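You operate a simulated robot arm through the tools that you are given. There is no shell and no other tool. Be economical: measure what you need, move in short steps, check, and stop when the job is done.

You run a simulated two-armed robot. Do the job below in one go: nothing can be reset, and whatever is moved stays where it is left.

Task
Wipe up the spill on the table top with the yellow cloth there and put it back.

Only the result counts: the job must be done as asked and must still hold three seconds after the hand-in. Knocking over, shifting, dropping, spilling or breaking anything else fails it. Flat cloth is picked up by pressing the open fingertips on it (5 to 10 N) and closing them slowly along it; thin cloth reads only 2 to 8 mm in the jaws.

Robot
Two 7-joint arms with two-finger parallel grippers on one trunk, on a base that drives. Base frame: it is fixed to the floor where the robot stands at the start and does not move with it; the origin is under the middle of the robot, x ahead of it, y to its left, z up. Units: cm, degrees, N and s.
The left shoulder is at the start at [7, 17.7, 107], the right one opposite. With the tool pointing down near the work surface each hand reaches from about 24 to 72 cm from the robot's upright axis, wherever it stands, measured 20 degrees to its own side. Payload 3.43 kg a hand.
The TCP of each hand is the grasp point between the finger pads, 3 cm short of the fingertips. In the tool frame z runs along the fingers and y along their closing line. The gripper opens to 9.4 cm. The fingers are 2.8 cm wide and 1 cm thick; the gripper's body (5 by 9.6 cm) begins 5.5 cm behind the TCP.
Orientation is that of the tool frame in the base frame, as a unit quaternion [w, x, y, z]. With the fingers straight down and closing along the base's y, the tool's x points along the base's -x, its y along +y and its z along -z.

Tools
- The arms move only by the tool jog_arm. It takes "left_motion", "right_motion" or both (then of equal length, played together; a hand with none holds still); each is a list of rows, each an object of numbers (a shift or turn left out is 0, a gripper value left out holds the last): "rx", "ry", "rz": the turn, a rotation vector about the base's x, y, z in units of 5 degrees (1.0 is 5 degrees); "tx", "ty", "tz": the shift along the base's x, y, z in units of 20 mm (1.0 is 20 mm); "jaw": the closure, from 0 (fully open) to 1 (shut). In form: [{"rx": .., "ry": .., "rz": .., "tx": .., "ty": .., "tz": .., "jaw": ..}, ...]. A call has 1 to 20 rows; each row shifts and turns the commanded pose from where the row before left it. A call with a number of a shift or a turn outside -1 to 1 is refused whole. Rows are played at 5 a second. More than 5 cm and 8.6 degrees between two rows, or a gripper value outside its range, and nothing of the call is played. Where a pose cannot be reached the arm comes as near as it can. A force on the tool above 40 N (or 10 N above the force at the start of the call, whichever is more), or a blocked arm, ends the call early, and 0.2 s more pass. The fingers move at their own pace (about 15.3 cm/s each) and stop on an object; they squeeze with about 25 N. The grip force told is the motor's: it shows also when the fingers shut on nothing. Time passes only in rows, and 0.2 s behind the last, so rows that do not move let the fingers close. It gives the time, the measured TCP pose, the force on the tool (base axes), the opening and the grip force at its end, in the units of the frame above (readings bear some noise), with the torque about the TCP (base axes, N m) and any sound that the robot's microphone picked up.
- Cameras (640 x 400 px; columns grow to the right, rows downward): "scene" is now at [12.94, 2.26, 137.67]; the picture's right is [0.28, -0.96, 0.00], its down [-0.66, -0.19, -0.73] and it looks along [0.70, 0.20, -0.69] (base axes); focal length 251 px, centre (320, 200). "left" rides on the left gripper at [7.6, -1.4, -10.2] in its tool frame; the picture's right is [0.18, 0.98, 0.00], its down [-0.75, 0.14, -0.64] and it looks along [-0.63, 0.12, 0.77] (tool axes); focal length 243 px, centre (320, 200). "right" rides on the right gripper at [7.6, 1.4, -10.3] in its tool frame; the picture's right is [-0.18, 0.98, 0.00], its down [-0.75, -0.14, -0.64] and it looks along [-0.63, -0.12, 0.77] (tool axes); focal length 243 px, centre (320, 200).
- camera(camera): a new picture of that camera. No time passes.
- lift_body(by): slides the trunk up (or, below 0, down) by that many cm; the arms and the scene camera ride with it, the base frame stays. It gives what a move gives, with no picture.
- base_move(legs): drives the robot by 1 to 6 legs, each [ahead, turn to the left] in cm and degrees, along the robot's own axes; the way and the turn of a leg run together, so that a leg with both is an arc; at most 150 cm and 180 degrees a leg. The arms and the cameras ride along, it lands a little off, and it stops where it bumps. It gives what a move gives.
- head_to(pan, tilt): turns the head with the scene camera to pan (to the left, within 86 degrees either way) and tilt (down, from -29 to 69), counted from straight ahead of the robot. It gives what a move gives.
- point_at(camera, pixels): there is no depth. For up to 12 entries [column, row, z] of the newest picture of that camera ("zoom" is the newest enlarged one), the place [x, y] in the base frame at which the ray of that pixel passes the height z, good to about 0.2 cm. No time passes.
- enlarge(camera, box): a new picture of the part [left, top, right, bottom] of that camera's present view, enlarged. No time passes.
- close_job(): hands the job in; it is judged then, once.

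Go step by step. Measure first, check grasps and placings, and put right what went wrong. The budget is 80 turns and 78 pictures, counting those below and the enlarged ones. Unless the task says otherwise, let go and move clear before handing in, and close with one line.

The tools are called after ">>>" as name(argument=value, ...) on one line, values as JSON. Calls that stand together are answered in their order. jog_arm: Moves the arms, as the interface text tells. Its arguments: {"type":"object","properties":{"left_motion":{"type":"array","items":{"type":"object","properties":{"rx":{"type":"number"},"ry":{"type":"number"},"rz":{"type":"number"},"tx":{"type":"number"},"ty":{"type":"number"},"tz":{"type":"number"},"jaw":{"type":"number"}}}},"right_motion":{"type":"array","items":{"type":"object","properties":{"rx":{"type":"number"},"ry":{"type":"number"},"rz":{"type":"number"},"tx":{"type":"number"},"ty":{"type":"number"},"tz":{"type":"number"},"jaw":{"type":"number"}}}}},"required":[]} The other tools are called the same way: lift_body (by) slides the trunk up or down; base_move (legs) drives the base; head_to (pan, tilt) turns the head that bears the scene camera; camera (camera) takes a picture; point_at (camera, pixels) gives the place at which the rays of pixels pass given heights; enlarge (camera, box) takes an enlarged picture of a part of a camera's view; close_job () hands the job in.

At the start:

```text
time: 0.0
left_tcp_pos: [41.99, 25.29, 93.65]
left_ee_rot: [0.0, -0.001, 1.0, 0.0]
left_wrist_force: [-0.7, -0.5, -0.5]
left_ft_torque: [-0.02, -0.03, -0.01]
left_finger_gap: 9.4
left_grasp_force: 0.1
right_tcp_pos: [56.71, -15.22, 101.79]
right_ee_rot: [0.0, 0.0, 1.0, 0.001]
right_wrist_force: [0.6, -0.4, -0.2]
right_ft_torque: [0.03, -0.02, 0.02]
right_finger_gap: 9.4
right_grasp_force: 0.1
trunk travel left (down, up): [-65.0, 19.0]
robot x, y, heading: [-0.09, 0.08, -0.1]
head pan, tilt: [16.1, 43.3]
```

scene: 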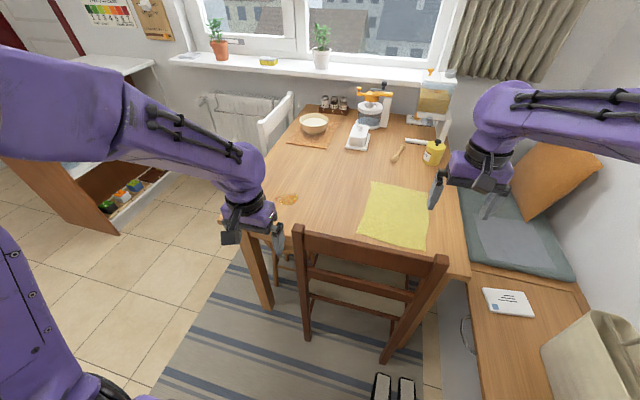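
right: 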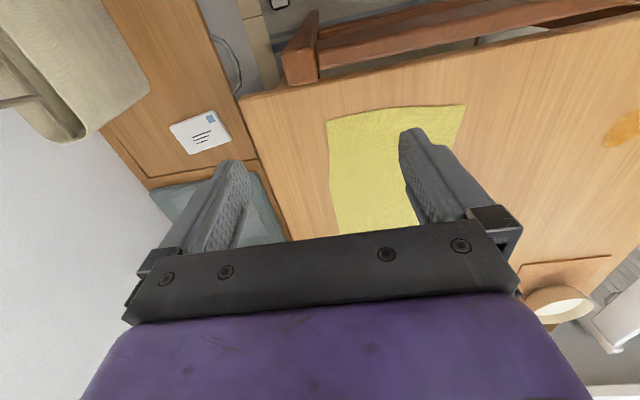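
left: 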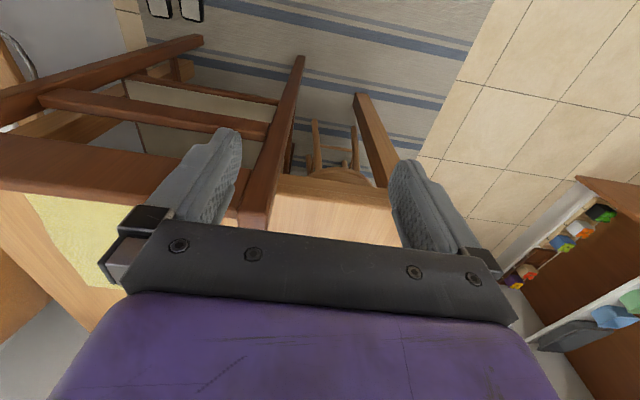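

The scene shows the spill at about (287,199) and the yellow cloth at about (395,215), with a chair back in front of the table. I'll enlarge both and measure them.

>>> enlarge(camera="scene", box=[230, 80, 480, 280])

>>> point_at(camera="scene", pixels=[[287, 199, 75], [373, 182, 75], [431, 190, 75], [358, 235, 75], [427, 249, 75], [223, 221, 75], [470, 277, 75], [276, 194, 75], [299, 199, 75], [295, 228, 95], [447, 260, 95], [447, 260, 90]])

>>> point_at(camera="right", pixels=[[327, 121, 75], [465, 104, 75], [240, 97, 75], [622, 130, 75], [327, 121, 78], [465, 104, 78], [327, 121, 72], [465, 104, 72]])

```text
2.00 times, centred on (355, 180) of scene
```

zoom: 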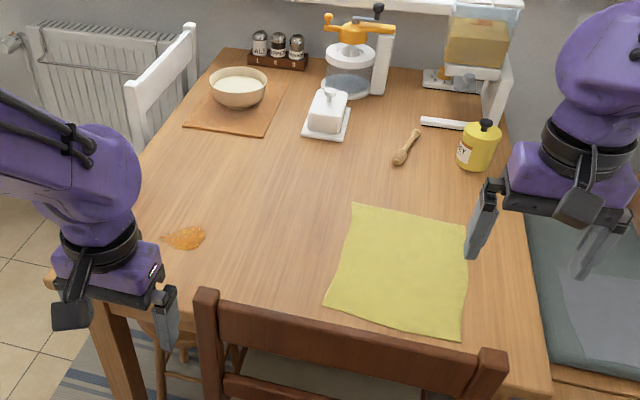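

```text
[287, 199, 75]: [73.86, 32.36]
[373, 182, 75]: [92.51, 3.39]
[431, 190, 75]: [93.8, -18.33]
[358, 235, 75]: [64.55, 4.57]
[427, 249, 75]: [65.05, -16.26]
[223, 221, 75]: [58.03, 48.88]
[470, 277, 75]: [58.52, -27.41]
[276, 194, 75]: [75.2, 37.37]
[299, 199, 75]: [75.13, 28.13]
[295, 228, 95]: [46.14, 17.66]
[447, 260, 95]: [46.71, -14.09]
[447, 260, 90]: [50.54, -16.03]
```

```text
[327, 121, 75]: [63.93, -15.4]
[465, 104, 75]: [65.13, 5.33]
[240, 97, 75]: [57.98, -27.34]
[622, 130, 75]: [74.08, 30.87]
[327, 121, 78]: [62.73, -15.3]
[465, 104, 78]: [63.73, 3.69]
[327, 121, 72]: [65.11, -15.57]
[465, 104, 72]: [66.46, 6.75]
```

The table top is at z≈75. The cloth spans x 64.5–93, y -16–4.6, and the spill is about (74,32). Both are a bit far, so I'll look at the floor and chair to see whether I can drive closer.

>>> head_to(pan=10, tilt=69)

>>> camera(camera="scene")

```text
time: 0.9
left_tcp_pos: [42.14, 25.24, 93.46]
left_ee_rot: [0.0, 0.0, 1.0, 0.0]
left_wrist_force: [0.1, -0.5, -0.5]
left_ft_torque: [0.0, 0.0, -0.03]
left_finger_gap: 9.41
left_grasp_force: 0.0
right_tcp_pos: [56.66, -15.17, 101.75]
right_ee_rot: [0.0, 0.0, 1.0, 0.001]
right_wrist_force: [0.7, 0.3, -1.1]
right_ft_torque: [0.05, -0.01, 0.01]
right_finger_gap: 9.41
right_grasp_force: 0.1
trunk travel left (down, up): [-65.0, 19.0]
robot x, y, heading: [0.04, -0.1, 0.1]
head pan, tilt: [10.0, 68.8]
```

```text
73 pictures are left
```

scene: 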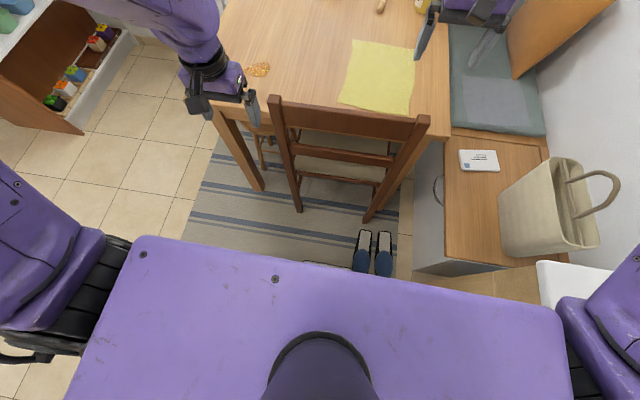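

>>> point_at(camera="scene", pixels=[[300, 212, 0], [370, 222, 0], [362, 272, 8], [383, 275, 8], [255, 190, 0], [272, 98, 92], [430, 118, 92], [252, 172, 0], [365, 232, 0], [420, 270, 0], [275, 115, 92]])

>>> head_to(pan=45, tilt=60)

>>> camera(camera="scene")

```text
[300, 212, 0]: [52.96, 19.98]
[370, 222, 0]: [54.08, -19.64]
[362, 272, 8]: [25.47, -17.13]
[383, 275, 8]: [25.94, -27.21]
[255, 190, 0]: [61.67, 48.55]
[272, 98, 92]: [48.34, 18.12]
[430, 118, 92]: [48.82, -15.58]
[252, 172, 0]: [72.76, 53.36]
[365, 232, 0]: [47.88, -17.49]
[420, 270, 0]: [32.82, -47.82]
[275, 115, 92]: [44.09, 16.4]
```

```text
time: 1.9
left_tcp_pos: [42.04, 25.25, 93.53]
left_ee_rot: [-0.001, -0.001, 1.0, 0.001]
left_wrist_force: [0.6, 0.0, -0.2]
left_ft_torque: [0.0, 0.03, 0.01]
left_finger_gap: 9.41
left_grasp_force: 0.1
right_tcp_pos: [56.72, -15.13, 101.73]
right_ee_rot: [-0.001, -0.001, 1.0, 0.0]
right_wrist_force: [-0.4, 0.1, 1.7]
right_ft_torque: [0.01, 0.01, 0.01]
right_finger_gap: 9.37
right_grasp_force: 0.0
trunk travel left (down, up): [-65.0, 19.0]
robot x, y, heading: [-0.28, 0.23, -0.1]
head pan, tilt: [45.0, 60.0]
```

```text
72 pictures are left
```

scene: 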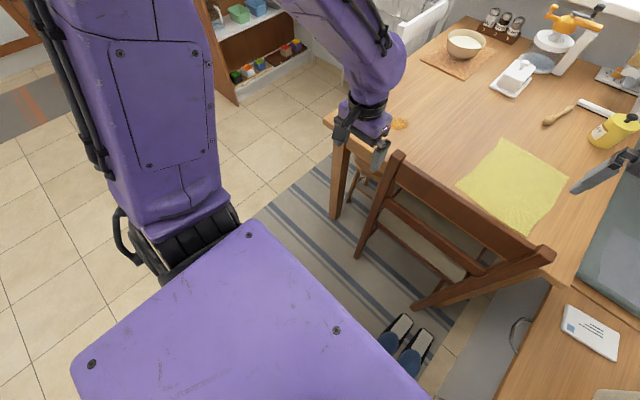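

Two slippers stand on the floor ahead to the right, around x 25, y -12 to -28. The floor to the left is open, so I'll check the base outline.

>>> point_at(camera="scene", pixels=[[248, 222, 30], [248, 222, 50], [75, 368, 30], [75, 368, 50], [420, 385, 30], [420, 385, 50], [405, 318, 8], [388, 340, 0], [432, 335, 8], [410, 375, 0], [340, 212, 0], [358, 255, 0]])

>>> head_to(pan=-25, tilt=69)

>>> camera(camera="scene")

```text
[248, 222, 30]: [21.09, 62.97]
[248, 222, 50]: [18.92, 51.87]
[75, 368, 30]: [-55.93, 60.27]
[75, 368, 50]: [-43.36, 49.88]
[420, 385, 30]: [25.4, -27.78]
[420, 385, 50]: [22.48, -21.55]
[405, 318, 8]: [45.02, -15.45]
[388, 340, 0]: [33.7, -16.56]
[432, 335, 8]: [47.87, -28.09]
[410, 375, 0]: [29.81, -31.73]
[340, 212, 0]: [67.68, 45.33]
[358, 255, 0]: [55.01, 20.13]
```

```text
time: 3.3
left_tcp_pos: [42.04, 25.28, 93.48]
left_ee_rot: [0.001, 0.0, 1.0, 0.0]
left_wrist_force: [-0.3, 0.2, 0.4]
left_ft_torque: [0.0, 0.0, 0.0]
left_finger_gap: 9.39
left_grasp_force: 0.1
right_tcp_pos: [56.64, -15.11, 101.7]
right_ee_rot: [0.0, -0.001, 1.0, 0.001]
right_wrist_force: [0.8, -1.5, -0.4]
right_ft_torque: [0.03, 0.01, 0.01]
right_finger_gap: 9.39
right_grasp_force: 0.1
trunk travel left (down, up): [-65.0, 19.0]
robot x, y, heading: [-0.07, -0.04, 0.0]
head pan, tilt: [-25.0, 68.8]
```

```text
71 pictures are left
```

scene: 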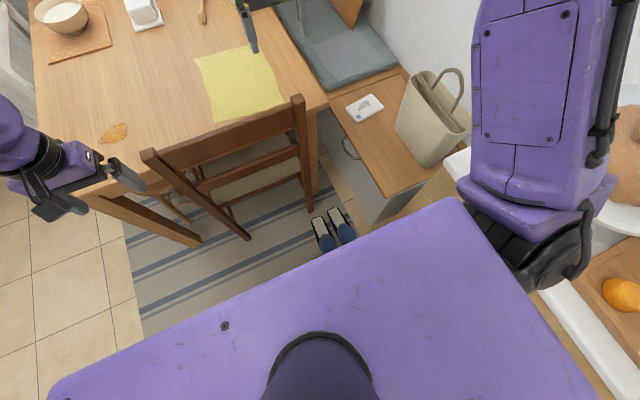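

The purple panel is the shoulder-height chest, and it hides the base. I'll tilt the left hand back so its camera can see the base footprint and the slippers.

>>> jog_arm(left_motion=[{"tz": 1, "ty": 1}, {"tz": 1, "ty": 1}, {"tz": 1}, {"tz": 1}, {"ry": 1}, {"ry": 1}, {"ry": 1}, {"ry": 1}, {"ry": 1}, {"ry": 1}, {"ry": 1}, {"ry": 1}])

>>> camera(camera="left")

>>> point_at(camera="scene", pixels=[[312, 218, 3], [342, 208, 3], [333, 252, 3], [355, 241, 3], [250, 238, 0], [312, 210, 0]])

```text
time: 5.9
left_tcp_pos: [42.19, 29.15, 101.44]
left_ee_rot: [-0.342, 0.0, 0.94, 0.0]
left_wrist_force: [0.7, -0.5, -0.4]
left_ft_torque: [0.01, 0.03, 0.0]
left_finger_gap: 9.42
left_grasp_force: 0.1
right_tcp_pos: [56.7, -15.1, 101.61]
right_ee_rot: [0.0, 0.0, 1.0, 0.001]
right_wrist_force: [0.4, -0.3, -0.6]
right_ft_torque: [0.02, 0.03, 0.01]
right_finger_gap: 9.4
right_grasp_force: 0.1
trunk travel left (down, up): [-65.0, 19.0]
robot x, y, heading: [0.05, -0.19, 0.2]
head pan, tilt: [-25.0, 68.8]
```

```text
70 pictures are left
```

left: 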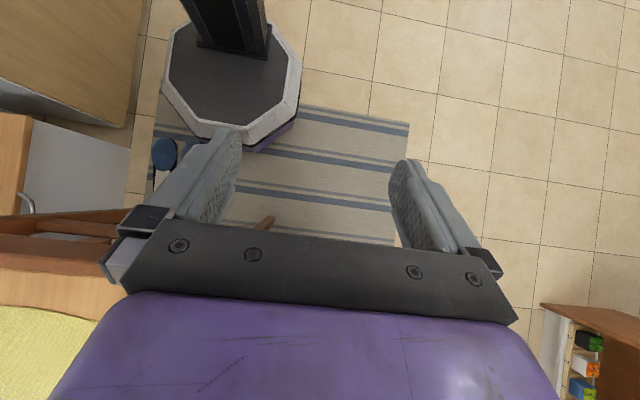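

```text
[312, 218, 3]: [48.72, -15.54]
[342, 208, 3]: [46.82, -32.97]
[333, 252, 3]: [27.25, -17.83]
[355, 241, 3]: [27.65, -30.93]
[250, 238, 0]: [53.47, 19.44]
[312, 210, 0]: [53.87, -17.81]
```

The base is a white octagon near (235,80) in the left view, with the slippers at (160,155). I'll measure the base corners.

>>> point_at(camera="left", pixels=[[301, 60, 20], [294, 112, 20], [245, 140, 20], [205, 138, 20], [163, 95, 20], [290, 125, 5], [255, 152, 5], [165, 138, 4], [168, 168, 4], [290, 45, 20]])

```text
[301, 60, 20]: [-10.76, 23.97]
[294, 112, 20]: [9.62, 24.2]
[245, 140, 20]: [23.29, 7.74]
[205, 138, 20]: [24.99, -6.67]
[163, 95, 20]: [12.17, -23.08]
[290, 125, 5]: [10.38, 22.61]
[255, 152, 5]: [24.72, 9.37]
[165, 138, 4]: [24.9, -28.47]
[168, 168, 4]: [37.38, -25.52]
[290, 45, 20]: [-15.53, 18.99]
```

The base has a radius of about 25 cm and the chair legs start at x≈52. A stand at about (17,20) clears the slippers and the chair, so I'll level the left hand and drive there.

>>> jog_arm(left_motion=[{"ry": -1}, {"ry": -1}, {"ry": -1}, {"ry": -1}, {"ry": -1}, {"ry": -1}, {"ry": -1}, {"ry": -1}])

>>> base_move(legs=[[0, 50], [26, 0], [0, -50]])

>>> head_to(pan=-5, tilt=50)

>>> camera(camera="scene")

>>> camera(camera="right")

```text
time: 7.7
left_tcp_pos: [42.18, 29.26, 101.55]
left_ee_rot: [0.002, 0.0, 1.0, -0.001]
left_wrist_force: [-0.1, 0.3, 0.6]
left_ft_torque: [0.02, -0.01, 0.0]
left_finger_gap: 9.39
left_grasp_force: 0.1
right_tcp_pos: [56.62, -15.33, 101.81]
right_ee_rot: [-0.001, 0.001, 1.0, 0.0]
right_wrist_force: [0.0, -0.2, -0.5]
right_ft_torque: [-0.02, 0.03, -0.01]
right_finger_gap: 9.39
right_grasp_force: 0.0
trunk travel left (down, up): [-65.0, 19.0]
robot x, y, heading: [-0.03, 0.17, 0.1]
head pan, tilt: [-25.0, 68.8]
```

```text
time: 10.9
left_tcp_pos: [6.37, 52.83, 101.75]
left_ee_rot: [0.003, -0.42, 0.908, 0.001]
left_wrist_force: [0.4, -0.1, 0.4]
left_ft_torque: [0.02, 0.04, 0.04]
left_finger_gap: 9.43
left_grasp_force: 0.1
right_tcp_pos: [49.62, 35.4, 102.08]
right_ee_rot: [0.001, -0.421, 0.907, 0.001]
right_wrist_force: [-0.7, -0.3, 0.1]
right_ft_torque: [0.02, -0.02, -0.04]
right_finger_gap: 9.38
right_grasp_force: 0.1
trunk travel left (down, up): [-65.0, 19.0]
robot x, y, heading: [1.75, 2.2, 49.8]
head pan, tilt: [-25.0, 68.8]
stopped in leg 2: the robot was blocked; the commanded pose is now the measured one
```

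```text
time: 11.7
left_tcp_pos: [6.64, 52.99, 101.66]
left_ee_rot: [0.002, -0.42, 0.907, -0.001]
left_wrist_force: [0.0, -0.1, 0.4]
left_ft_torque: [0.0, 0.02, -0.01]
left_finger_gap: 9.41
left_grasp_force: 0.0
right_tcp_pos: [49.77, 35.5, 101.92]
right_ee_rot: [0.001, -0.421, 0.907, 0.001]
right_wrist_force: [0.4, -0.2, 0.0]
right_ft_torque: [0.01, 0.02, 0.05]
right_finger_gap: 9.38
right_grasp_force: 0.0
trunk travel left (down, up): [-65.0, 19.0]
robot x, y, heading: [1.91, 2.04, 49.8]
head pan, tilt: [-5.0, 50.0]
```

```text
69 pictures are left
```

scene: 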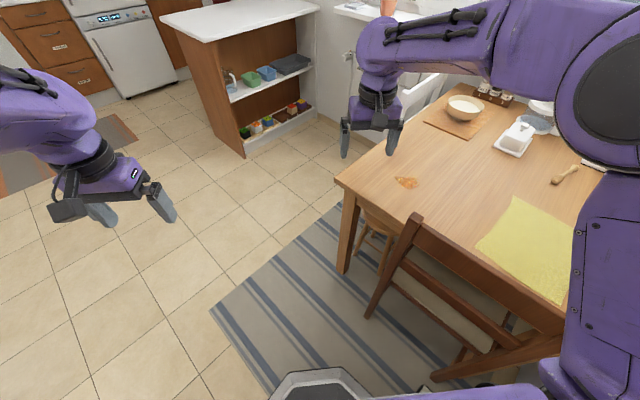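

```text
68 pictures are left
```

right: 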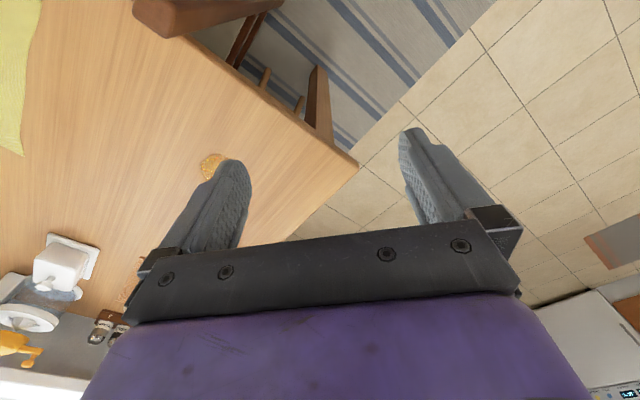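

The base stopped about 3 cm into leg 2, now at (1.9,2.0) with heading 50. I'll look around for what blocks it.

>>> head_to(pan=-60, tilt=60)

>>> camera(camera="scene")

>>> head_to(pan=30, tilt=69)

>>> camera(camera="scene")

>>> camera(camera="left")

```text
time: 12.9
left_tcp_pos: [6.53, 53.03, 101.64]
left_ee_rot: [0.002, -0.421, 0.907, 0.0]
left_wrist_force: [-0.7, 0.2, 0.2]
left_ft_torque: [-0.02, 0.01, -0.02]
left_finger_gap: 9.41
left_grasp_force: 0.0
right_tcp_pos: [49.87, 35.55, 102.02]
right_ee_rot: [0.002, -0.421, 0.907, 0.001]
right_wrist_force: [-1.0, 0.5, 0.0]
right_ft_torque: [0.0, 0.0, -0.04]
right_finger_gap: 9.4
right_grasp_force: 0.0
trunk travel left (down, up): [-65.0, 19.0]
robot x, y, heading: [1.78, 2.09, 49.9]
head pan, tilt: [-60.0, 60.0]
```

```text
67 pictures are left
```

scene: 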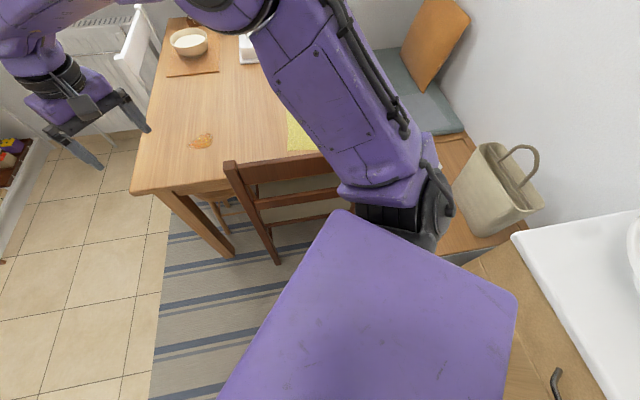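

```text
time: 14.6
left_tcp_pos: [6.5, 52.92, 101.68]
left_ee_rot: [0.002, -0.42, 0.908, 0.0]
left_wrist_force: [0.3, -1.0, -0.4]
left_ft_torque: [-0.02, -0.02, -0.03]
left_finger_gap: 9.37
left_grasp_force: 0.0
right_tcp_pos: [49.81, 35.41, 101.9]
right_ee_rot: [0.001, -0.422, 0.907, 0.001]
right_wrist_force: [0.6, 0.1, 0.2]
right_ft_torque: [-0.01, 0.03, -0.02]
right_finger_gap: 9.4
right_grasp_force: 0.1
trunk travel left (down, up): [-65.0, 19.0]
robot x, y, heading: [1.64, 1.87, 49.7]
head pan, tilt: [30.0, 68.8]
```

```text
66 pictures are left
```

scene: 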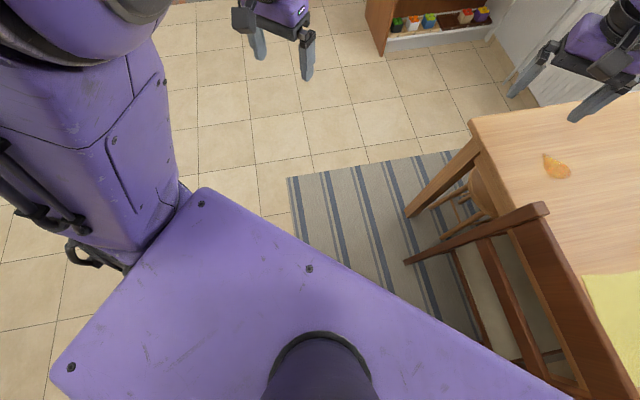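

```text
65 pictures are left
```

left: 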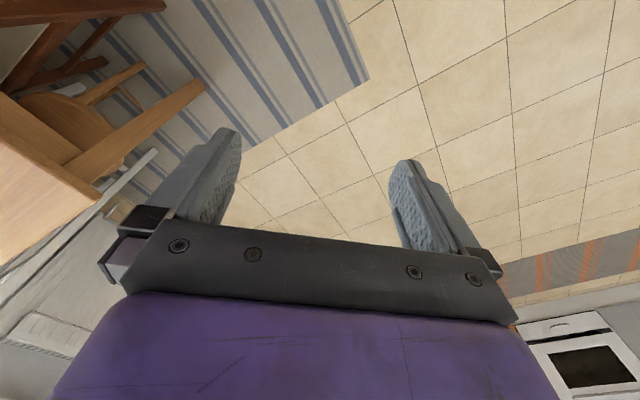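

Nothing near the arms looks blocked, so it must be the base. I'll tilt the left hand back again to see it.

>>> jog_arm(left_motion=[{"rx": -0.766, "ry": 0.643}, {"rx": -0.766, "ry": 0.643}, {"rx": -0.766, "ry": 0.643}, {"rx": -0.766, "ry": 0.643}, {"rx": -0.766, "ry": 0.643}, {"rx": -0.766, "ry": 0.643}, {"rx": -0.766, "ry": 0.643}, {"rx": -0.766, "ry": 0.643}])

>>> camera(camera="left")

```text
time: 16.4
left_tcp_pos: [6.54, 53.02, 101.57]
left_ee_rot: [-0.307, -0.397, 0.853, -0.146]
left_wrist_force: [-0.4, 0.6, -0.2]
left_ft_torque: [-0.02, 0.01, 0.04]
left_finger_gap: 9.4
left_grasp_force: 0.0
right_tcp_pos: [49.82, 35.56, 101.95]
right_ee_rot: [0.001, -0.421, 0.907, 0.0]
right_wrist_force: [0.6, -0.1, -0.3]
right_ft_torque: [-0.04, -0.01, -0.02]
right_finger_gap: 9.39
right_grasp_force: 0.1
trunk travel left (down, up): [-65.0, 19.0]
robot x, y, heading: [1.88, 2.13, 49.7]
head pan, tilt: [30.0, 68.8]
```

```text
64 pictures are left
```

left: 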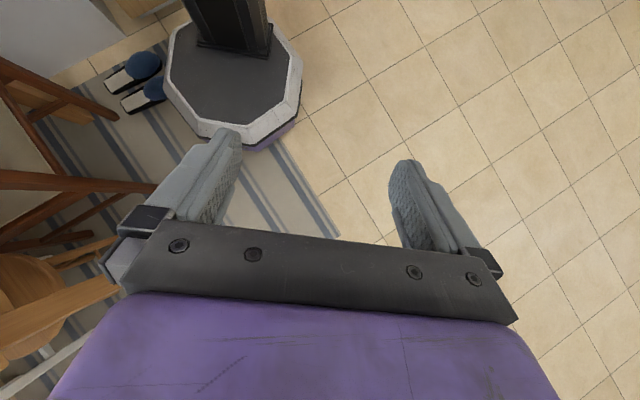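

The near slipper's blue heel at (163,90) sits right against the base corner. I'll zoom in and measure its position.

>>> enlarge(camera="left", box=[90, 30, 250, 150])

>>> point_at(camera="left", pixels=[[165, 85, 0], [165, 85, 20], [165, 98, 0], [122, 102, 1], [130, 113, 1], [162, 60, 3], [105, 80, 1], [110, 92, 1], [205, 135, 20], [240, 145, 20]])

```text
3.33 times, centred on (170, 90) of left
```

zoom: 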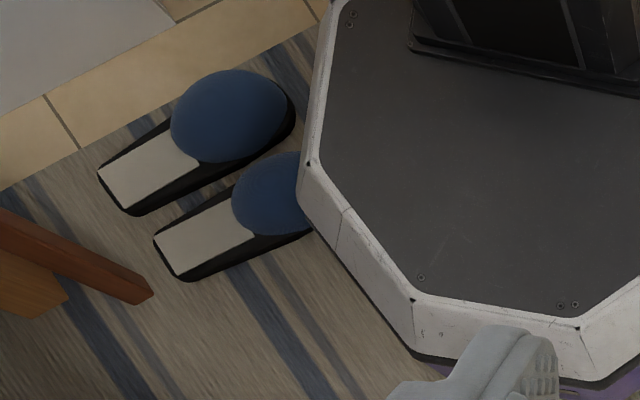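

```text
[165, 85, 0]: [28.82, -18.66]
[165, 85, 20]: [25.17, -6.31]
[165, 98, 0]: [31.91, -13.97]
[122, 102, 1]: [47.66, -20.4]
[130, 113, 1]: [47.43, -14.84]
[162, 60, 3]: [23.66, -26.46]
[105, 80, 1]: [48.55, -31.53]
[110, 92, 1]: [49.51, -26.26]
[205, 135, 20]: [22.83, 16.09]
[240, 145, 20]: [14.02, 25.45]
```

The slipper seems unmoved; its far end is still at about (48,-15), so the base only touched its toe. I'll back off 3.5 cm, level the left hand and check clearance to the shelf before going further left.

>>> point_at(camera="scene", pixels=[[385, 52, 0], [405, 215, 0], [290, 182, 0], [495, 38, 0]])

>>> jog_arm(left_motion=[{"rx": 0.766, "ry": -0.643}, {"rx": 0.766, "ry": -0.643}, {"rx": 0.766, "ry": -0.643}, {"rx": 0.766, "ry": -0.643}, {"rx": 0.766, "ry": -0.643}, {"rx": 0.766, "ry": -0.643}, {"rx": 0.766, "ry": -0.643}, {"rx": 0.766, "ry": -0.643}])

>>> base_move(legs=[[-3.5, 0]])

```text
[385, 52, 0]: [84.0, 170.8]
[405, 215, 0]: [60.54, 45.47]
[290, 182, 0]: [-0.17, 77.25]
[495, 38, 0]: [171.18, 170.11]
```

```text
time: 18.2
left_tcp_pos: [6.41, 53.09, 101.78]
left_ee_rot: [0.01, -0.42, 0.907, -0.01]
left_wrist_force: [-0.2, 0.2, 0.3]
left_ft_torque: [0.0, 0.01, 0.0]
left_finger_gap: 9.42
left_grasp_force: 0.0
right_tcp_pos: [49.7, 35.41, 101.94]
right_ee_rot: [0.002, -0.422, 0.907, 0.001]
right_wrist_force: [0.2, 0.7, -0.7]
right_ft_torque: [-0.01, -0.02, 0.01]
right_finger_gap: 9.39
right_grasp_force: 0.0
trunk travel left (down, up): [-65.0, 19.0]
robot x, y, heading: [1.54, 1.75, 49.6]
head pan, tilt: [30.0, 68.8]
```

```text
time: 19.1
left_tcp_pos: [4.38, 50.47, 101.55]
left_ee_rot: [0.006, -0.423, 0.906, -0.011]
left_wrist_force: [-0.4, 0.4, -0.7]
left_ft_torque: [-0.02, 0.01, -0.01]
left_finger_gap: 9.41
left_grasp_force: 0.0
right_tcp_pos: [47.78, 33.1, 101.77]
right_ee_rot: [0.0, -0.421, 0.907, 0.001]
right_wrist_force: [-0.4, -1.0, -0.1]
right_ft_torque: [-0.04, 0.01, 0.02]
right_finger_gap: 9.41
right_grasp_force: 0.1
trunk travel left (down, up): [-65.0, 19.0]
robot x, y, heading: [-0.44, -0.25, 49.8]
head pan, tilt: [30.0, 68.8]
```

The base is back at (-0.4,-0.25) and the shelf is far away at y≈170. I'll turn to about 85°, drive 21 cm left, and turn back to face ahead.

>>> base_move(legs=[[0, 35], [21, 0], [0, -85]])

>>> head_to(pan=-20, tilt=66)

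>>> camera(camera="scene")

```text
time: 26.0
left_tcp_pos: [44.86, 47.4, 101.52]
left_ee_rot: [0.001, 0.02, 1.0, -0.013]
left_wrist_force: [1.0, -0.3, 0.8]
left_ft_torque: [-0.01, 0.01, 0.01]
left_finger_gap: 9.38
left_grasp_force: 0.0
right_tcp_pos: [57.46, 2.37, 101.91]
right_ee_rot: [0.001, 0.024, 1.0, -0.001]
right_wrist_force: [-0.1, 0.1, -0.3]
right_ft_torque: [-0.01, 0.01, -0.01]
right_finger_gap: 9.37
right_grasp_force: 0.1
trunk travel left (down, up): [-65.0, 19.0]
robot x, y, heading: [1.7, 20.32, -2.8]
head pan, tilt: [30.0, 68.8]
```

```text
time: 27.2
left_tcp_pos: [44.89, 47.32, 101.67]
left_ee_rot: [0.001, 0.019, 1.0, -0.014]
left_wrist_force: [0.0, -0.1, 0.5]
left_ft_torque: [-0.02, 0.02, -0.01]
left_finger_gap: 9.42
left_grasp_force: 0.0
right_tcp_pos: [57.64, 2.28, 101.86]
right_ee_rot: [0.001, 0.023, 1.0, 0.0]
right_wrist_force: [0.7, -0.7, 0.3]
right_ft_torque: [0.02, 0.02, 0.0]
right_finger_gap: 9.39
right_grasp_force: 0.1
trunk travel left (down, up): [-65.0, 19.0]
robot x, y, heading: [1.93, 19.78, -2.8]
head pan, tilt: [-20.0, 66.0]
```

```text
62 pictures are left
```

scene: 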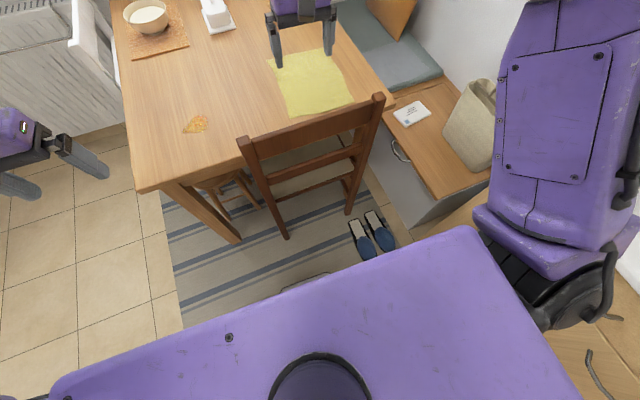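

The slippers are intact and the base front shows at (305,283), clear of them. I'll straighten and drive 16 cm ahead.

>>> base_move(legs=[[0, 4], [16, 0]])

>>> head_to(pan=-10, tilt=55)

>>> camera(camera="scene")

>>> camera(camera="right")

```text
time: 29.1
left_tcp_pos: [58.92, 50.38, 101.64]
left_ee_rot: [0.003, -0.012, 1.0, -0.013]
left_wrist_force: [-0.2, 0.1, 0.7]
left_ft_torque: [-0.02, -0.04, -0.02]
left_finger_gap: 9.41
left_grasp_force: 0.1
right_tcp_pos: [74.41, 6.41, 101.98]
right_ee_rot: [0.002, -0.01, 1.0, -0.001]
right_wrist_force: [-0.4, -0.2, 0.4]
right_ft_torque: [0.01, 0.01, 0.04]
right_finger_gap: 9.41
right_grasp_force: 0.0
trunk travel left (down, up): [-65.0, 19.0]
robot x, y, heading: [17.91, 20.41, 1.2]
head pan, tilt: [-20.0, 66.0]
```

```text
time: 29.8
left_tcp_pos: [59.06, 50.46, 101.53]
left_ee_rot: [0.002, -0.012, 1.0, -0.014]
left_wrist_force: [0.7, -0.5, -0.5]
left_ft_torque: [0.03, 0.0, 0.0]
left_finger_gap: 9.39
left_grasp_force: 0.1
right_tcp_pos: [74.5, 6.4, 101.92]
right_ee_rot: [0.001, -0.01, 1.0, 0.0]
right_wrist_force: [0.4, 1.0, -0.2]
right_ft_torque: [-0.04, 0.02, 0.03]
right_finger_gap: 9.4
right_grasp_force: 0.0
trunk travel left (down, up): [-65.0, 19.0]
robot x, y, heading: [17.41, 20.48, 1.2]
head pan, tilt: [-10.0, 55.0]
```

```text
61 pictures are left
```

scene: 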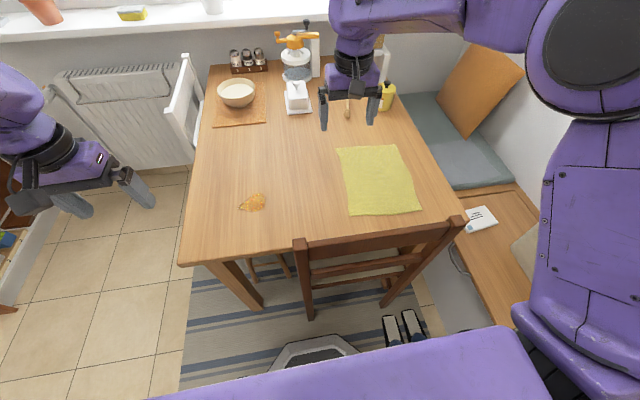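

```text
60 pictures are left
```

right: 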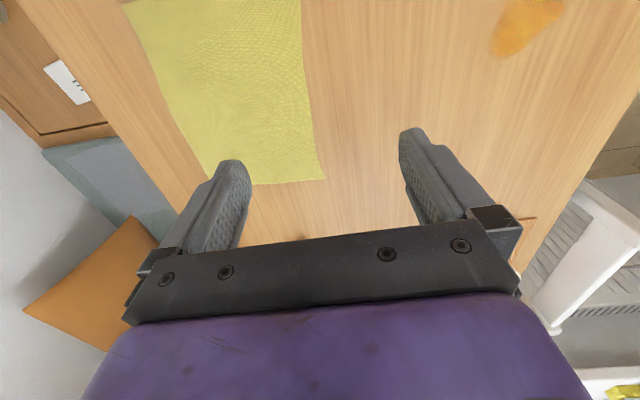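

Now I have a good stance with both targets in view, so I'll measure the cloth, spill, table edge and nearby objects from here.

>>> point_at(camera="scene", pixels=[[336, 147, 75], [397, 145, 75], [347, 215, 75], [422, 210, 75], [238, 207, 75], [266, 203, 75], [258, 193, 75], [247, 212, 75], [266, 122, 75], [349, 118, 75], [385, 108, 75], [312, 112, 75]])

>>> point_at(camera="right", pixels=[[301, 5, 75], [325, 180, 75], [218, 188, 75], [492, 50, 75], [565, 2, 75]])

>>> enlarge(camera="scene", box=[180, 100, 440, 270])

```text
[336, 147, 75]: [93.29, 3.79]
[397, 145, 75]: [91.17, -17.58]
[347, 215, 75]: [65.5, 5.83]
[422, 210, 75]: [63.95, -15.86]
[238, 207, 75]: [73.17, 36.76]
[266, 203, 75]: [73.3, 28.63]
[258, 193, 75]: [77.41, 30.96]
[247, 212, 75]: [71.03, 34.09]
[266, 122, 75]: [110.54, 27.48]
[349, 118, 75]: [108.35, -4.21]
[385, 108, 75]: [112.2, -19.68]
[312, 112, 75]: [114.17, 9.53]
```

```text
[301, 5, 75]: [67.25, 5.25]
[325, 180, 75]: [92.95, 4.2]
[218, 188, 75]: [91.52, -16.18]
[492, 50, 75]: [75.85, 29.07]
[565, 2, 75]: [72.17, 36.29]
```

```text
2.35 times, centred on (310, 185) of scene
```

zoom: 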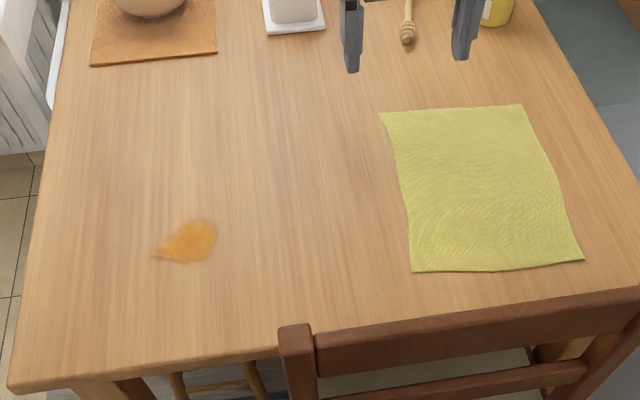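

Cloth corners are about (93,4), (91.3,-17), (66,5.5) and (64,-16); the spill spans x 71–77.5, y 28.5–37. I'll bring the right hand above the middle of the cloth's left edge with the jaws at 3.5 cm.

>>> jog_arm(right_motion=[{"tx": 0.45, "ty": -0.5, "jaw": 0.63}, {"tx": 0.45, "ty": -0.5}, {"tx": 0.45, "ty": -0.5}, {"tx": 0.45, "ty": -0.5}, {"tx": 0.45, "ty": -0.5}, {"tz": -1}, {"tz": -1}, {"tz": -1}, {"tz": -1}, {"tz": -1}, {"tz": -1}, {"tz": -1}, {"tz": -1}, {"tz": -1}, {"tz": -0.9}, {}])

>>> camera(camera="scene")

>>> camera(camera="right")

```text
time: 33.2
left_tcp_pos: [58.89, 50.33, 101.51]
left_ee_rot: [0.002, -0.013, 1.0, -0.014]
left_wrist_force: [0.1, -0.4, 0.0]
left_ft_torque: [0.0, 0.0, 0.02]
left_finger_gap: 9.4
left_grasp_force: 0.1
right_tcp_pos: [78.98, 1.36, 82.27]
right_ee_rot: [0.002, -0.011, 1.0, -0.001]
right_wrist_force: [0.1, 0.5, -0.4]
right_ft_torque: [0.01, 0.04, -0.02]
right_finger_gap: 3.49
right_grasp_force: 0.0
trunk travel left (down, up): [-65.0, 19.0]
robot x, y, heading: [17.46, 20.23, 1.2]
head pan, tilt: [-10.0, 55.0]
```

```text
58 pictures are left
```

scene: 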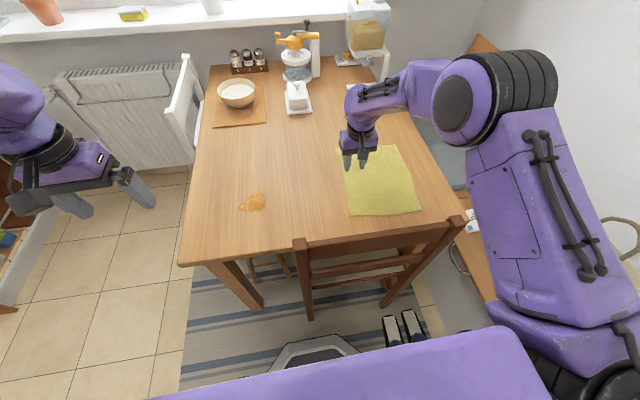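

```text
57 pictures are left
```

right: 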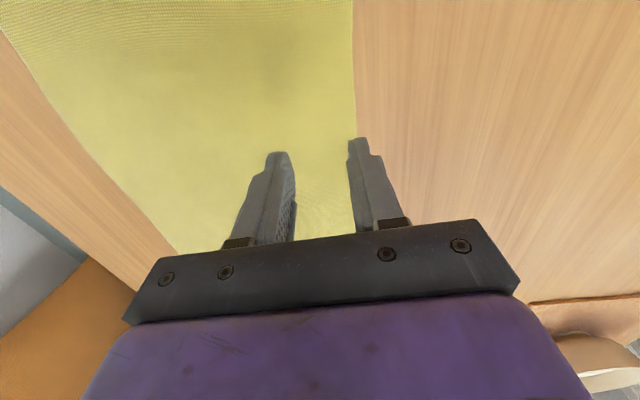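

The fingers are over the left edge, with the outer finger right at the edge. I'll shift 1 cm inward and descend to near contact.

>>> jog_arm(right_motion=[{"ty": -0.5}, {"tz": -0.6}, {"tz": -0.6}, {"tz": -0.4}, {"tz": -0.15}, {"tz": -0.1}, {}])

```text
time: 34.8
left_tcp_pos: [58.96, 50.5, 101.67]
left_ee_rot: [0.002, -0.012, 1.0, -0.014]
left_wrist_force: [-0.2, 0.0, -0.4]
left_ft_torque: [0.01, 0.03, 0.02]
left_finger_gap: 9.39
left_grasp_force: 0.0
right_tcp_pos: [78.98, 0.27, 78.49]
right_ee_rot: [0.001, -0.01, 1.0, -0.001]
right_wrist_force: [-0.1, 0.1, -0.2]
right_ft_torque: [0.0, 0.0, 0.01]
right_finger_gap: 3.45
right_grasp_force: 0.1
trunk travel left (down, up): [-65.0, 19.0]
robot x, y, heading: [17.25, 20.45, 1.4]
head pan, tilt: [-10.0, 55.0]
```

>>> jog_arm(right_motion=[{"tz": -0.1}, {"tz": -0.05}, {}])

```text
time: 35.6
left_tcp_pos: [58.93, 50.45, 101.57]
left_ee_rot: [0.002, -0.012, 1.0, -0.014]
left_wrist_force: [-0.3, 0.6, 0.7]
left_ft_torque: [0.01, 0.01, -0.02]
left_finger_gap: 9.38
left_grasp_force: 0.0
right_tcp_pos: [78.9, 0.32, 78.08]
right_ee_rot: [0.002, -0.01, 1.0, 0.0]
right_wrist_force: [0.6, -0.2, 2.4]
right_ft_torque: [-0.01, 0.01, 0.0]
right_finger_gap: 3.46
right_grasp_force: 0.2
trunk travel left (down, up): [-65.0, 19.0]
robot x, y, heading: [17.8, 20.14, 1.3]
head pan, tilt: [-10.0, 55.0]
```

Contact just began with 2.4 N at z 78.1, so I'll press a little more.

>>> jog_arm(right_motion=[{"tz": -0.05}, {"tz": -0.05}, {}])

```text
time: 36.4
left_tcp_pos: [58.92, 50.45, 101.61]
left_ee_rot: [0.003, -0.012, 1.0, -0.014]
left_wrist_force: [0.0, -0.2, 0.2]
left_ft_torque: [-0.01, 0.02, 0.0]
left_finger_gap: 9.4
left_grasp_force: 0.0
right_tcp_pos: [78.99, 0.23, 78.18]
right_ee_rot: [0.003, -0.01, 1.0, 0.0]
right_wrist_force: [1.6, -2.1, 15.1]
right_ft_torque: [0.13, 0.05, -0.02]
right_finger_gap: 3.48
right_grasp_force: 0.1
trunk travel left (down, up): [-65.0, 19.0]
robot x, y, heading: [17.49, 20.48, 1.0]
head pan, tilt: [-10.0, 55.0]
```

15 N is above the 5–10 N range, so I'll ease up 1.2 mm and close slowly.

>>> jog_arm(right_motion=[{"tz": -0.0}, {"tz": 0.06}, {"jaw": 0.66}, {"jaw": 0.69}, {"jaw": 0.72}, {"jaw": 0.75}, {"jaw": 0.78}, {"jaw": 0.81}, {"jaw": 0.84}, {"jaw": 0.87}, {"jaw": 0.9}, {"jaw": 0.93}, {"jaw": 0.96}, {"jaw": 1.0}, {}, {}, {}])

>>> camera(camera="right")

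```text
time: 40.0
left_tcp_pos: [58.88, 50.5, 101.67]
left_ee_rot: [0.002, -0.012, 1.0, -0.014]
left_wrist_force: [-0.3, 0.1, 0.0]
left_ft_torque: [-0.02, 0.01, 0.0]
left_finger_gap: 9.43
left_grasp_force: 0.0
right_tcp_pos: [78.83, 0.39, 78.19]
right_ee_rot: [0.003, -0.011, 1.0, 0.0]
right_wrist_force: [-0.5, 2.3, 13.2]
right_ft_torque: [0.16, 0.08, -0.02]
right_finger_gap: 0.68
right_grasp_force: 25.2
trunk travel left (down, up): [-65.0, 19.0]
robot x, y, heading: [17.45, 20.73, 1.3]
head pan, tilt: [-10.0, 55.0]
```

```text
56 pictures are left
```

right: 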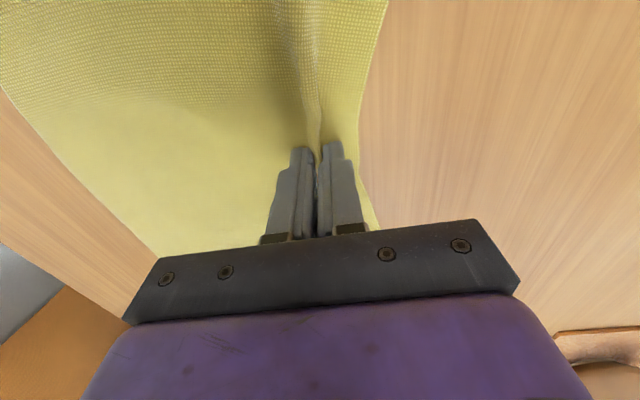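

The cloth is gripped with a 0.68 cm gap. I'll ease the pressure, drag it flat toward the spill and check the picture.

>>> jog_arm(right_motion=[{"tz": 0.1}, {"ty": 0.5, "tx": -0.1}, {"ty": 0.8, "tx": -0.13}, {"ty": 0.8, "tx": -0.13}, {"ty": 0.8, "tx": -0.13}, {"ty": 0.8, "tx": -0.13}, {"ty": 0.8, "tx": -0.13}, {"ty": 0.8, "tx": -0.13}, {"ty": 0.8, "tx": -0.13}, {"ty": 0.8, "tx": -0.13}, {"ty": 0.8, "tx": -0.13}, {"ty": 0.8, "tx": -0.13}, {"ty": 0.8, "tx": -0.13}, {"ty": 0.8, "tx": -0.13}, {"ty": 0.8, "tx": -0.13}, {"ty": 0.8, "tx": -0.13}, {}])

>>> camera(camera="scene")

>>> camera(camera="right")

```text
time: 43.6
left_tcp_pos: [58.92, 50.54, 101.59]
left_ee_rot: [0.002, -0.012, 1.0, -0.014]
left_wrist_force: [-0.1, 0.3, 0.2]
left_ft_torque: [0.06, 0.0, 0.0]
left_finger_gap: 9.39
left_grasp_force: 0.0
right_tcp_pos: [75.16, 23.75, 78.23]
right_ee_rot: [0.002, -0.011, 1.0, 0.0]
right_wrist_force: [0.3, 0.0, -1.3]
right_ft_torque: [-0.01, 0.02, -0.01]
right_finger_gap: 0.68
right_grasp_force: 24.9
trunk travel left (down, up): [-65.0, 19.0]
robot x, y, heading: [17.44, 20.59, 1.0]
head pan, tilt: [-10.0, 55.0]
```

```text
55 pictures are left
```

scene: 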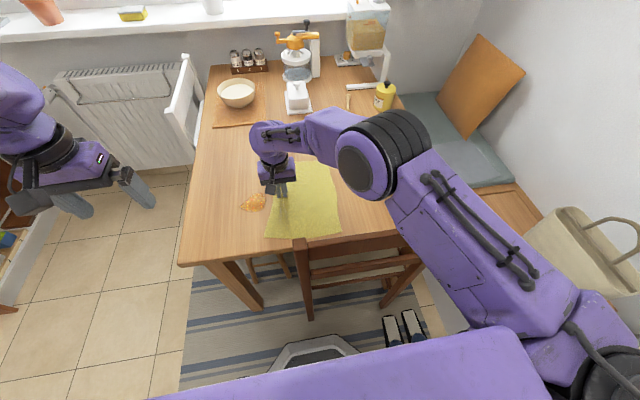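

```text
54 pictures are left
```

right: 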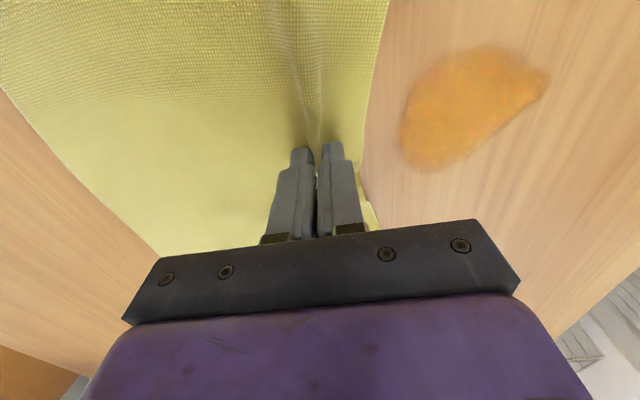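

The cloth follows flat and the spill lies just ahead of the hand at (470,110) in the right view. I'll measure it precisely.

>>> point_at(camera="right", pixels=[[402, 150, 75], [425, 170, 75], [548, 82, 75], [490, 45, 75], [420, 80, 75], [490, 140, 75], [380, 30, 75]])

```text
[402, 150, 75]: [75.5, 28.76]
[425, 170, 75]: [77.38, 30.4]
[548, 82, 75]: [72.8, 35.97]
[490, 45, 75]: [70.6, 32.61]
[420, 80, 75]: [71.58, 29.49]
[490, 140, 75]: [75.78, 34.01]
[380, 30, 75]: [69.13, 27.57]
```

The spill spans x 70.5–77.5, y 28.7–36. I'll press and stroke left across it at x≈76.

>>> jog_arm(right_motion=[{"tx": 0.5}, {"tz": -0.1}, {"tz": -0.06}, {"ty": 0.5}, {"ty": 0.5}, {"ty": 0.5}, {"ty": 0.5}, {"ty": 0.5}, {"ty": 0.5}, {"ty": 0.5}, {"ty": 0.5}, {"ty": 0.5}, {"ty": 0.5}, {"ty": 0.5}, {"ty": 0.5}, {"ty": 0.5}, {"ty": 0.5}])

>>> camera(camera="right")

>>> camera(camera="scene")

```text
time: 47.2
left_tcp_pos: [58.78, 50.51, 101.62]
left_ee_rot: [0.002, -0.011, 1.0, -0.014]
left_wrist_force: [-0.1, -0.1, 0.4]
left_ft_torque: [0.03, 0.0, 0.01]
left_finger_gap: 9.36
left_grasp_force: 0.0
right_tcp_pos: [75.98, 30.71, 78.17]
right_ee_rot: [0.002, -0.009, 1.0, -0.001]
right_wrist_force: [-3.0, 2.9, 6.6]
right_ft_torque: [0.08, 0.09, 0.01]
right_finger_gap: 0.67
right_grasp_force: 24.8
right hand out of reach, approached as far as the arm can: row 11, 12, 13, 14, 15, 16, 17
trunk travel left (down, up): [-65.0, 19.0]
robot x, y, heading: [17.92, 20.31, 1.1]
head pan, tilt: [-10.0, 55.0]
```

```text
53 pictures are left
```

right: 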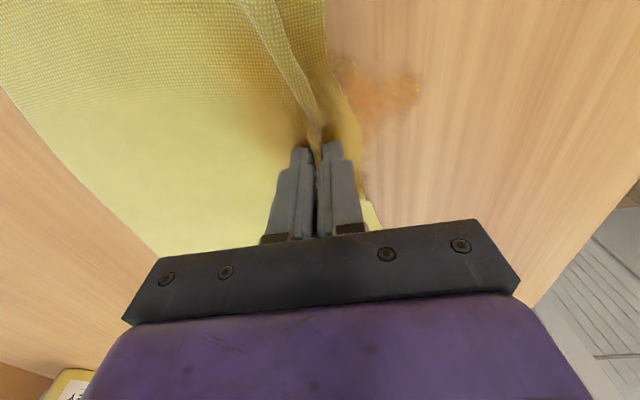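

```text
52 pictures are left
```

scene: 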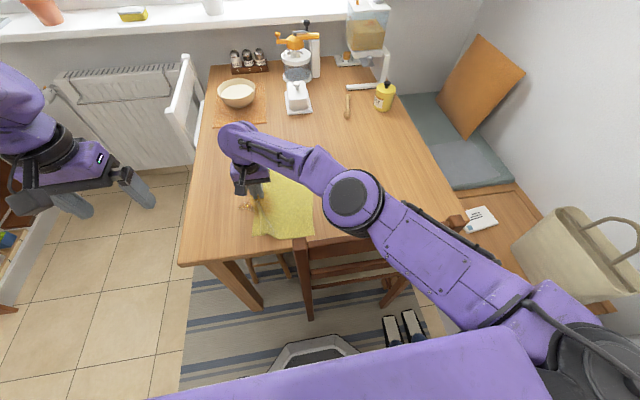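

The stroke wipes well: the cloth has taken up colour, and the residue is left of the hand at (390,90). The right arm hit its reach limit at y≈30.7, so I'll lift slightly, move back right and turn the base left to bring its shoulder closer.

>>> jog_arm(right_motion=[{"tz": 1}, {"tz": 1}, {"tz": 0.5, "ty": -1}, {"ty": -1}, {"ty": -1}, {"ty": -1}, {"ty": -1}, {"ty": -1}, {"ty": -1}, {"ty": -0.5}, {}])

>>> base_move(legs=[[0, 14]])

>>> camera(camera="scene")

>>> camera(camera="right")

```text
time: 49.6
left_tcp_pos: [59.02, 50.47, 101.54]
left_ee_rot: [0.002, -0.012, 1.0, -0.014]
left_wrist_force: [-0.5, -0.7, 0.3]
left_ft_torque: [-0.02, -0.02, 0.01]
left_finger_gap: 9.41
left_grasp_force: 0.1
right_tcp_pos: [76.04, 15.57, 83.1]
right_ee_rot: [0.002, -0.01, 1.0, 0.0]
right_wrist_force: [-0.9, 0.4, -0.7]
right_ft_torque: [0.01, 0.0, -0.02]
right_finger_gap: 0.69
right_grasp_force: 24.6
trunk travel left (down, up): [-65.0, 19.0]
robot x, y, heading: [17.76, 20.54, 1.3]
head pan, tilt: [-10.0, 55.0]
```

```text
time: 50.8
left_tcp_pos: [50.43, 59.56, 101.41]
left_ee_rot: [0.003, -0.134, 0.991, -0.013]
left_wrist_force: [-0.4, 0.2, 0.8]
left_ft_torque: [0.0, -0.02, -0.01]
left_finger_gap: 9.41
left_grasp_force: 0.0
right_tcp_pos: [75.42, 29.96, 83.15]
right_ee_rot: [0.002, -0.132, 0.991, 0.0]
right_wrist_force: [-0.5, -0.6, -0.3]
right_ft_torque: [0.01, -0.02, -0.01]
right_finger_gap: 0.71
right_grasp_force: 25.4
trunk travel left (down, up): [-65.0, 19.0]
robot x, y, heading: [17.61, 20.15, 15.1]
head pan, tilt: [-10.0, 55.0]
```

```text
51 pictures are left
```

scene: 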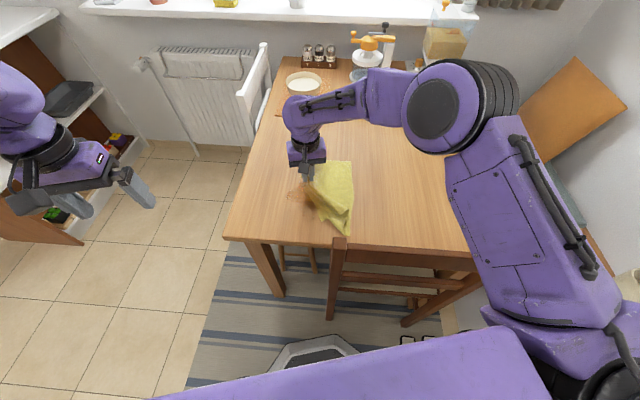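

```text
50 pictures are left
```

right: 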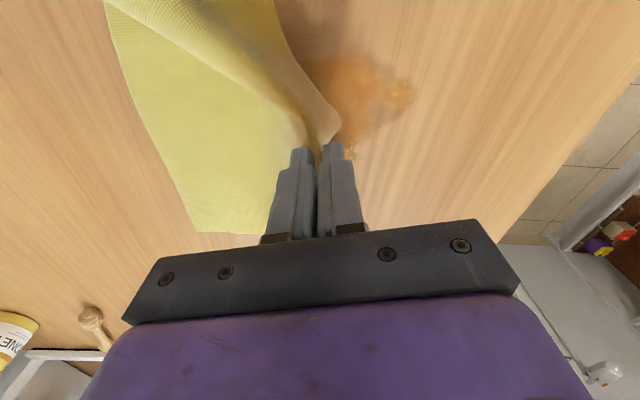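

Reach is better now; the residue shows at about (360,85) in the right view. I'll step back right, press down, and stroke left across it.

>>> jog_arm(right_motion=[{"ty": -1, "tx": -0.1}, {"ty": -1}, {"ty": -0.5, "tz": -1}, {"tz": -1}, {"tz": -0.4}, {"tz": -0.1}, {"tz": -0.07}, {"ty": 0.5}, {"ty": 0.5}, {"ty": 0.5}, {"ty": 0.5}, {"ty": 0.5}, {"ty": 0.5}, {"ty": 0.5}, {"ty": 0.5}, {"ty": 0.5}, {"ty": 0.5}, {"ty": 0.5}, {"ty": 0.5}, {"ty": 0.5}])

>>> camera(camera="right")

```text
time: 55.0
left_tcp_pos: [50.26, 59.3, 101.65]
left_ee_rot: [0.006, -0.133, 0.991, -0.012]
left_wrist_force: [0.1, 0.6, -0.6]
left_ft_torque: [0.01, 0.03, -0.02]
left_finger_gap: 9.42
left_grasp_force: 0.1
right_tcp_pos: [75.04, 37.86, 78.26]
right_ee_rot: [0.002, -0.131, 0.991, 0.001]
right_wrist_force: [-2.8, -10.0, 23.9]
right_ft_torque: [-0.29, -0.09, -0.06]
right_finger_gap: 0.67
right_grasp_force: 25.4
trunk travel left (down, up): [-65.0, 19.0]
robot x, y, heading: [17.34, 20.42, 15.0]
head pan, tilt: [-10.0, 55.0]
```

```text
49 pictures are left
```

right: 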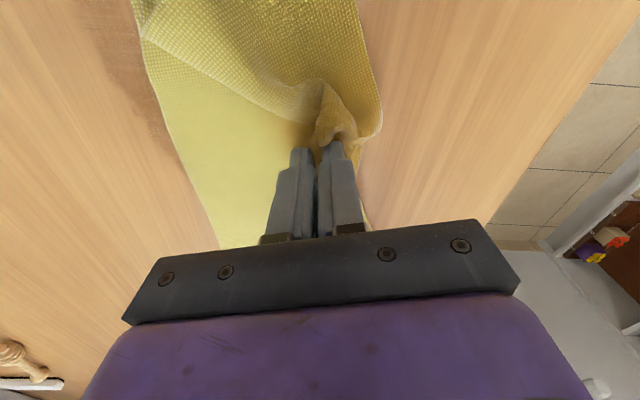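

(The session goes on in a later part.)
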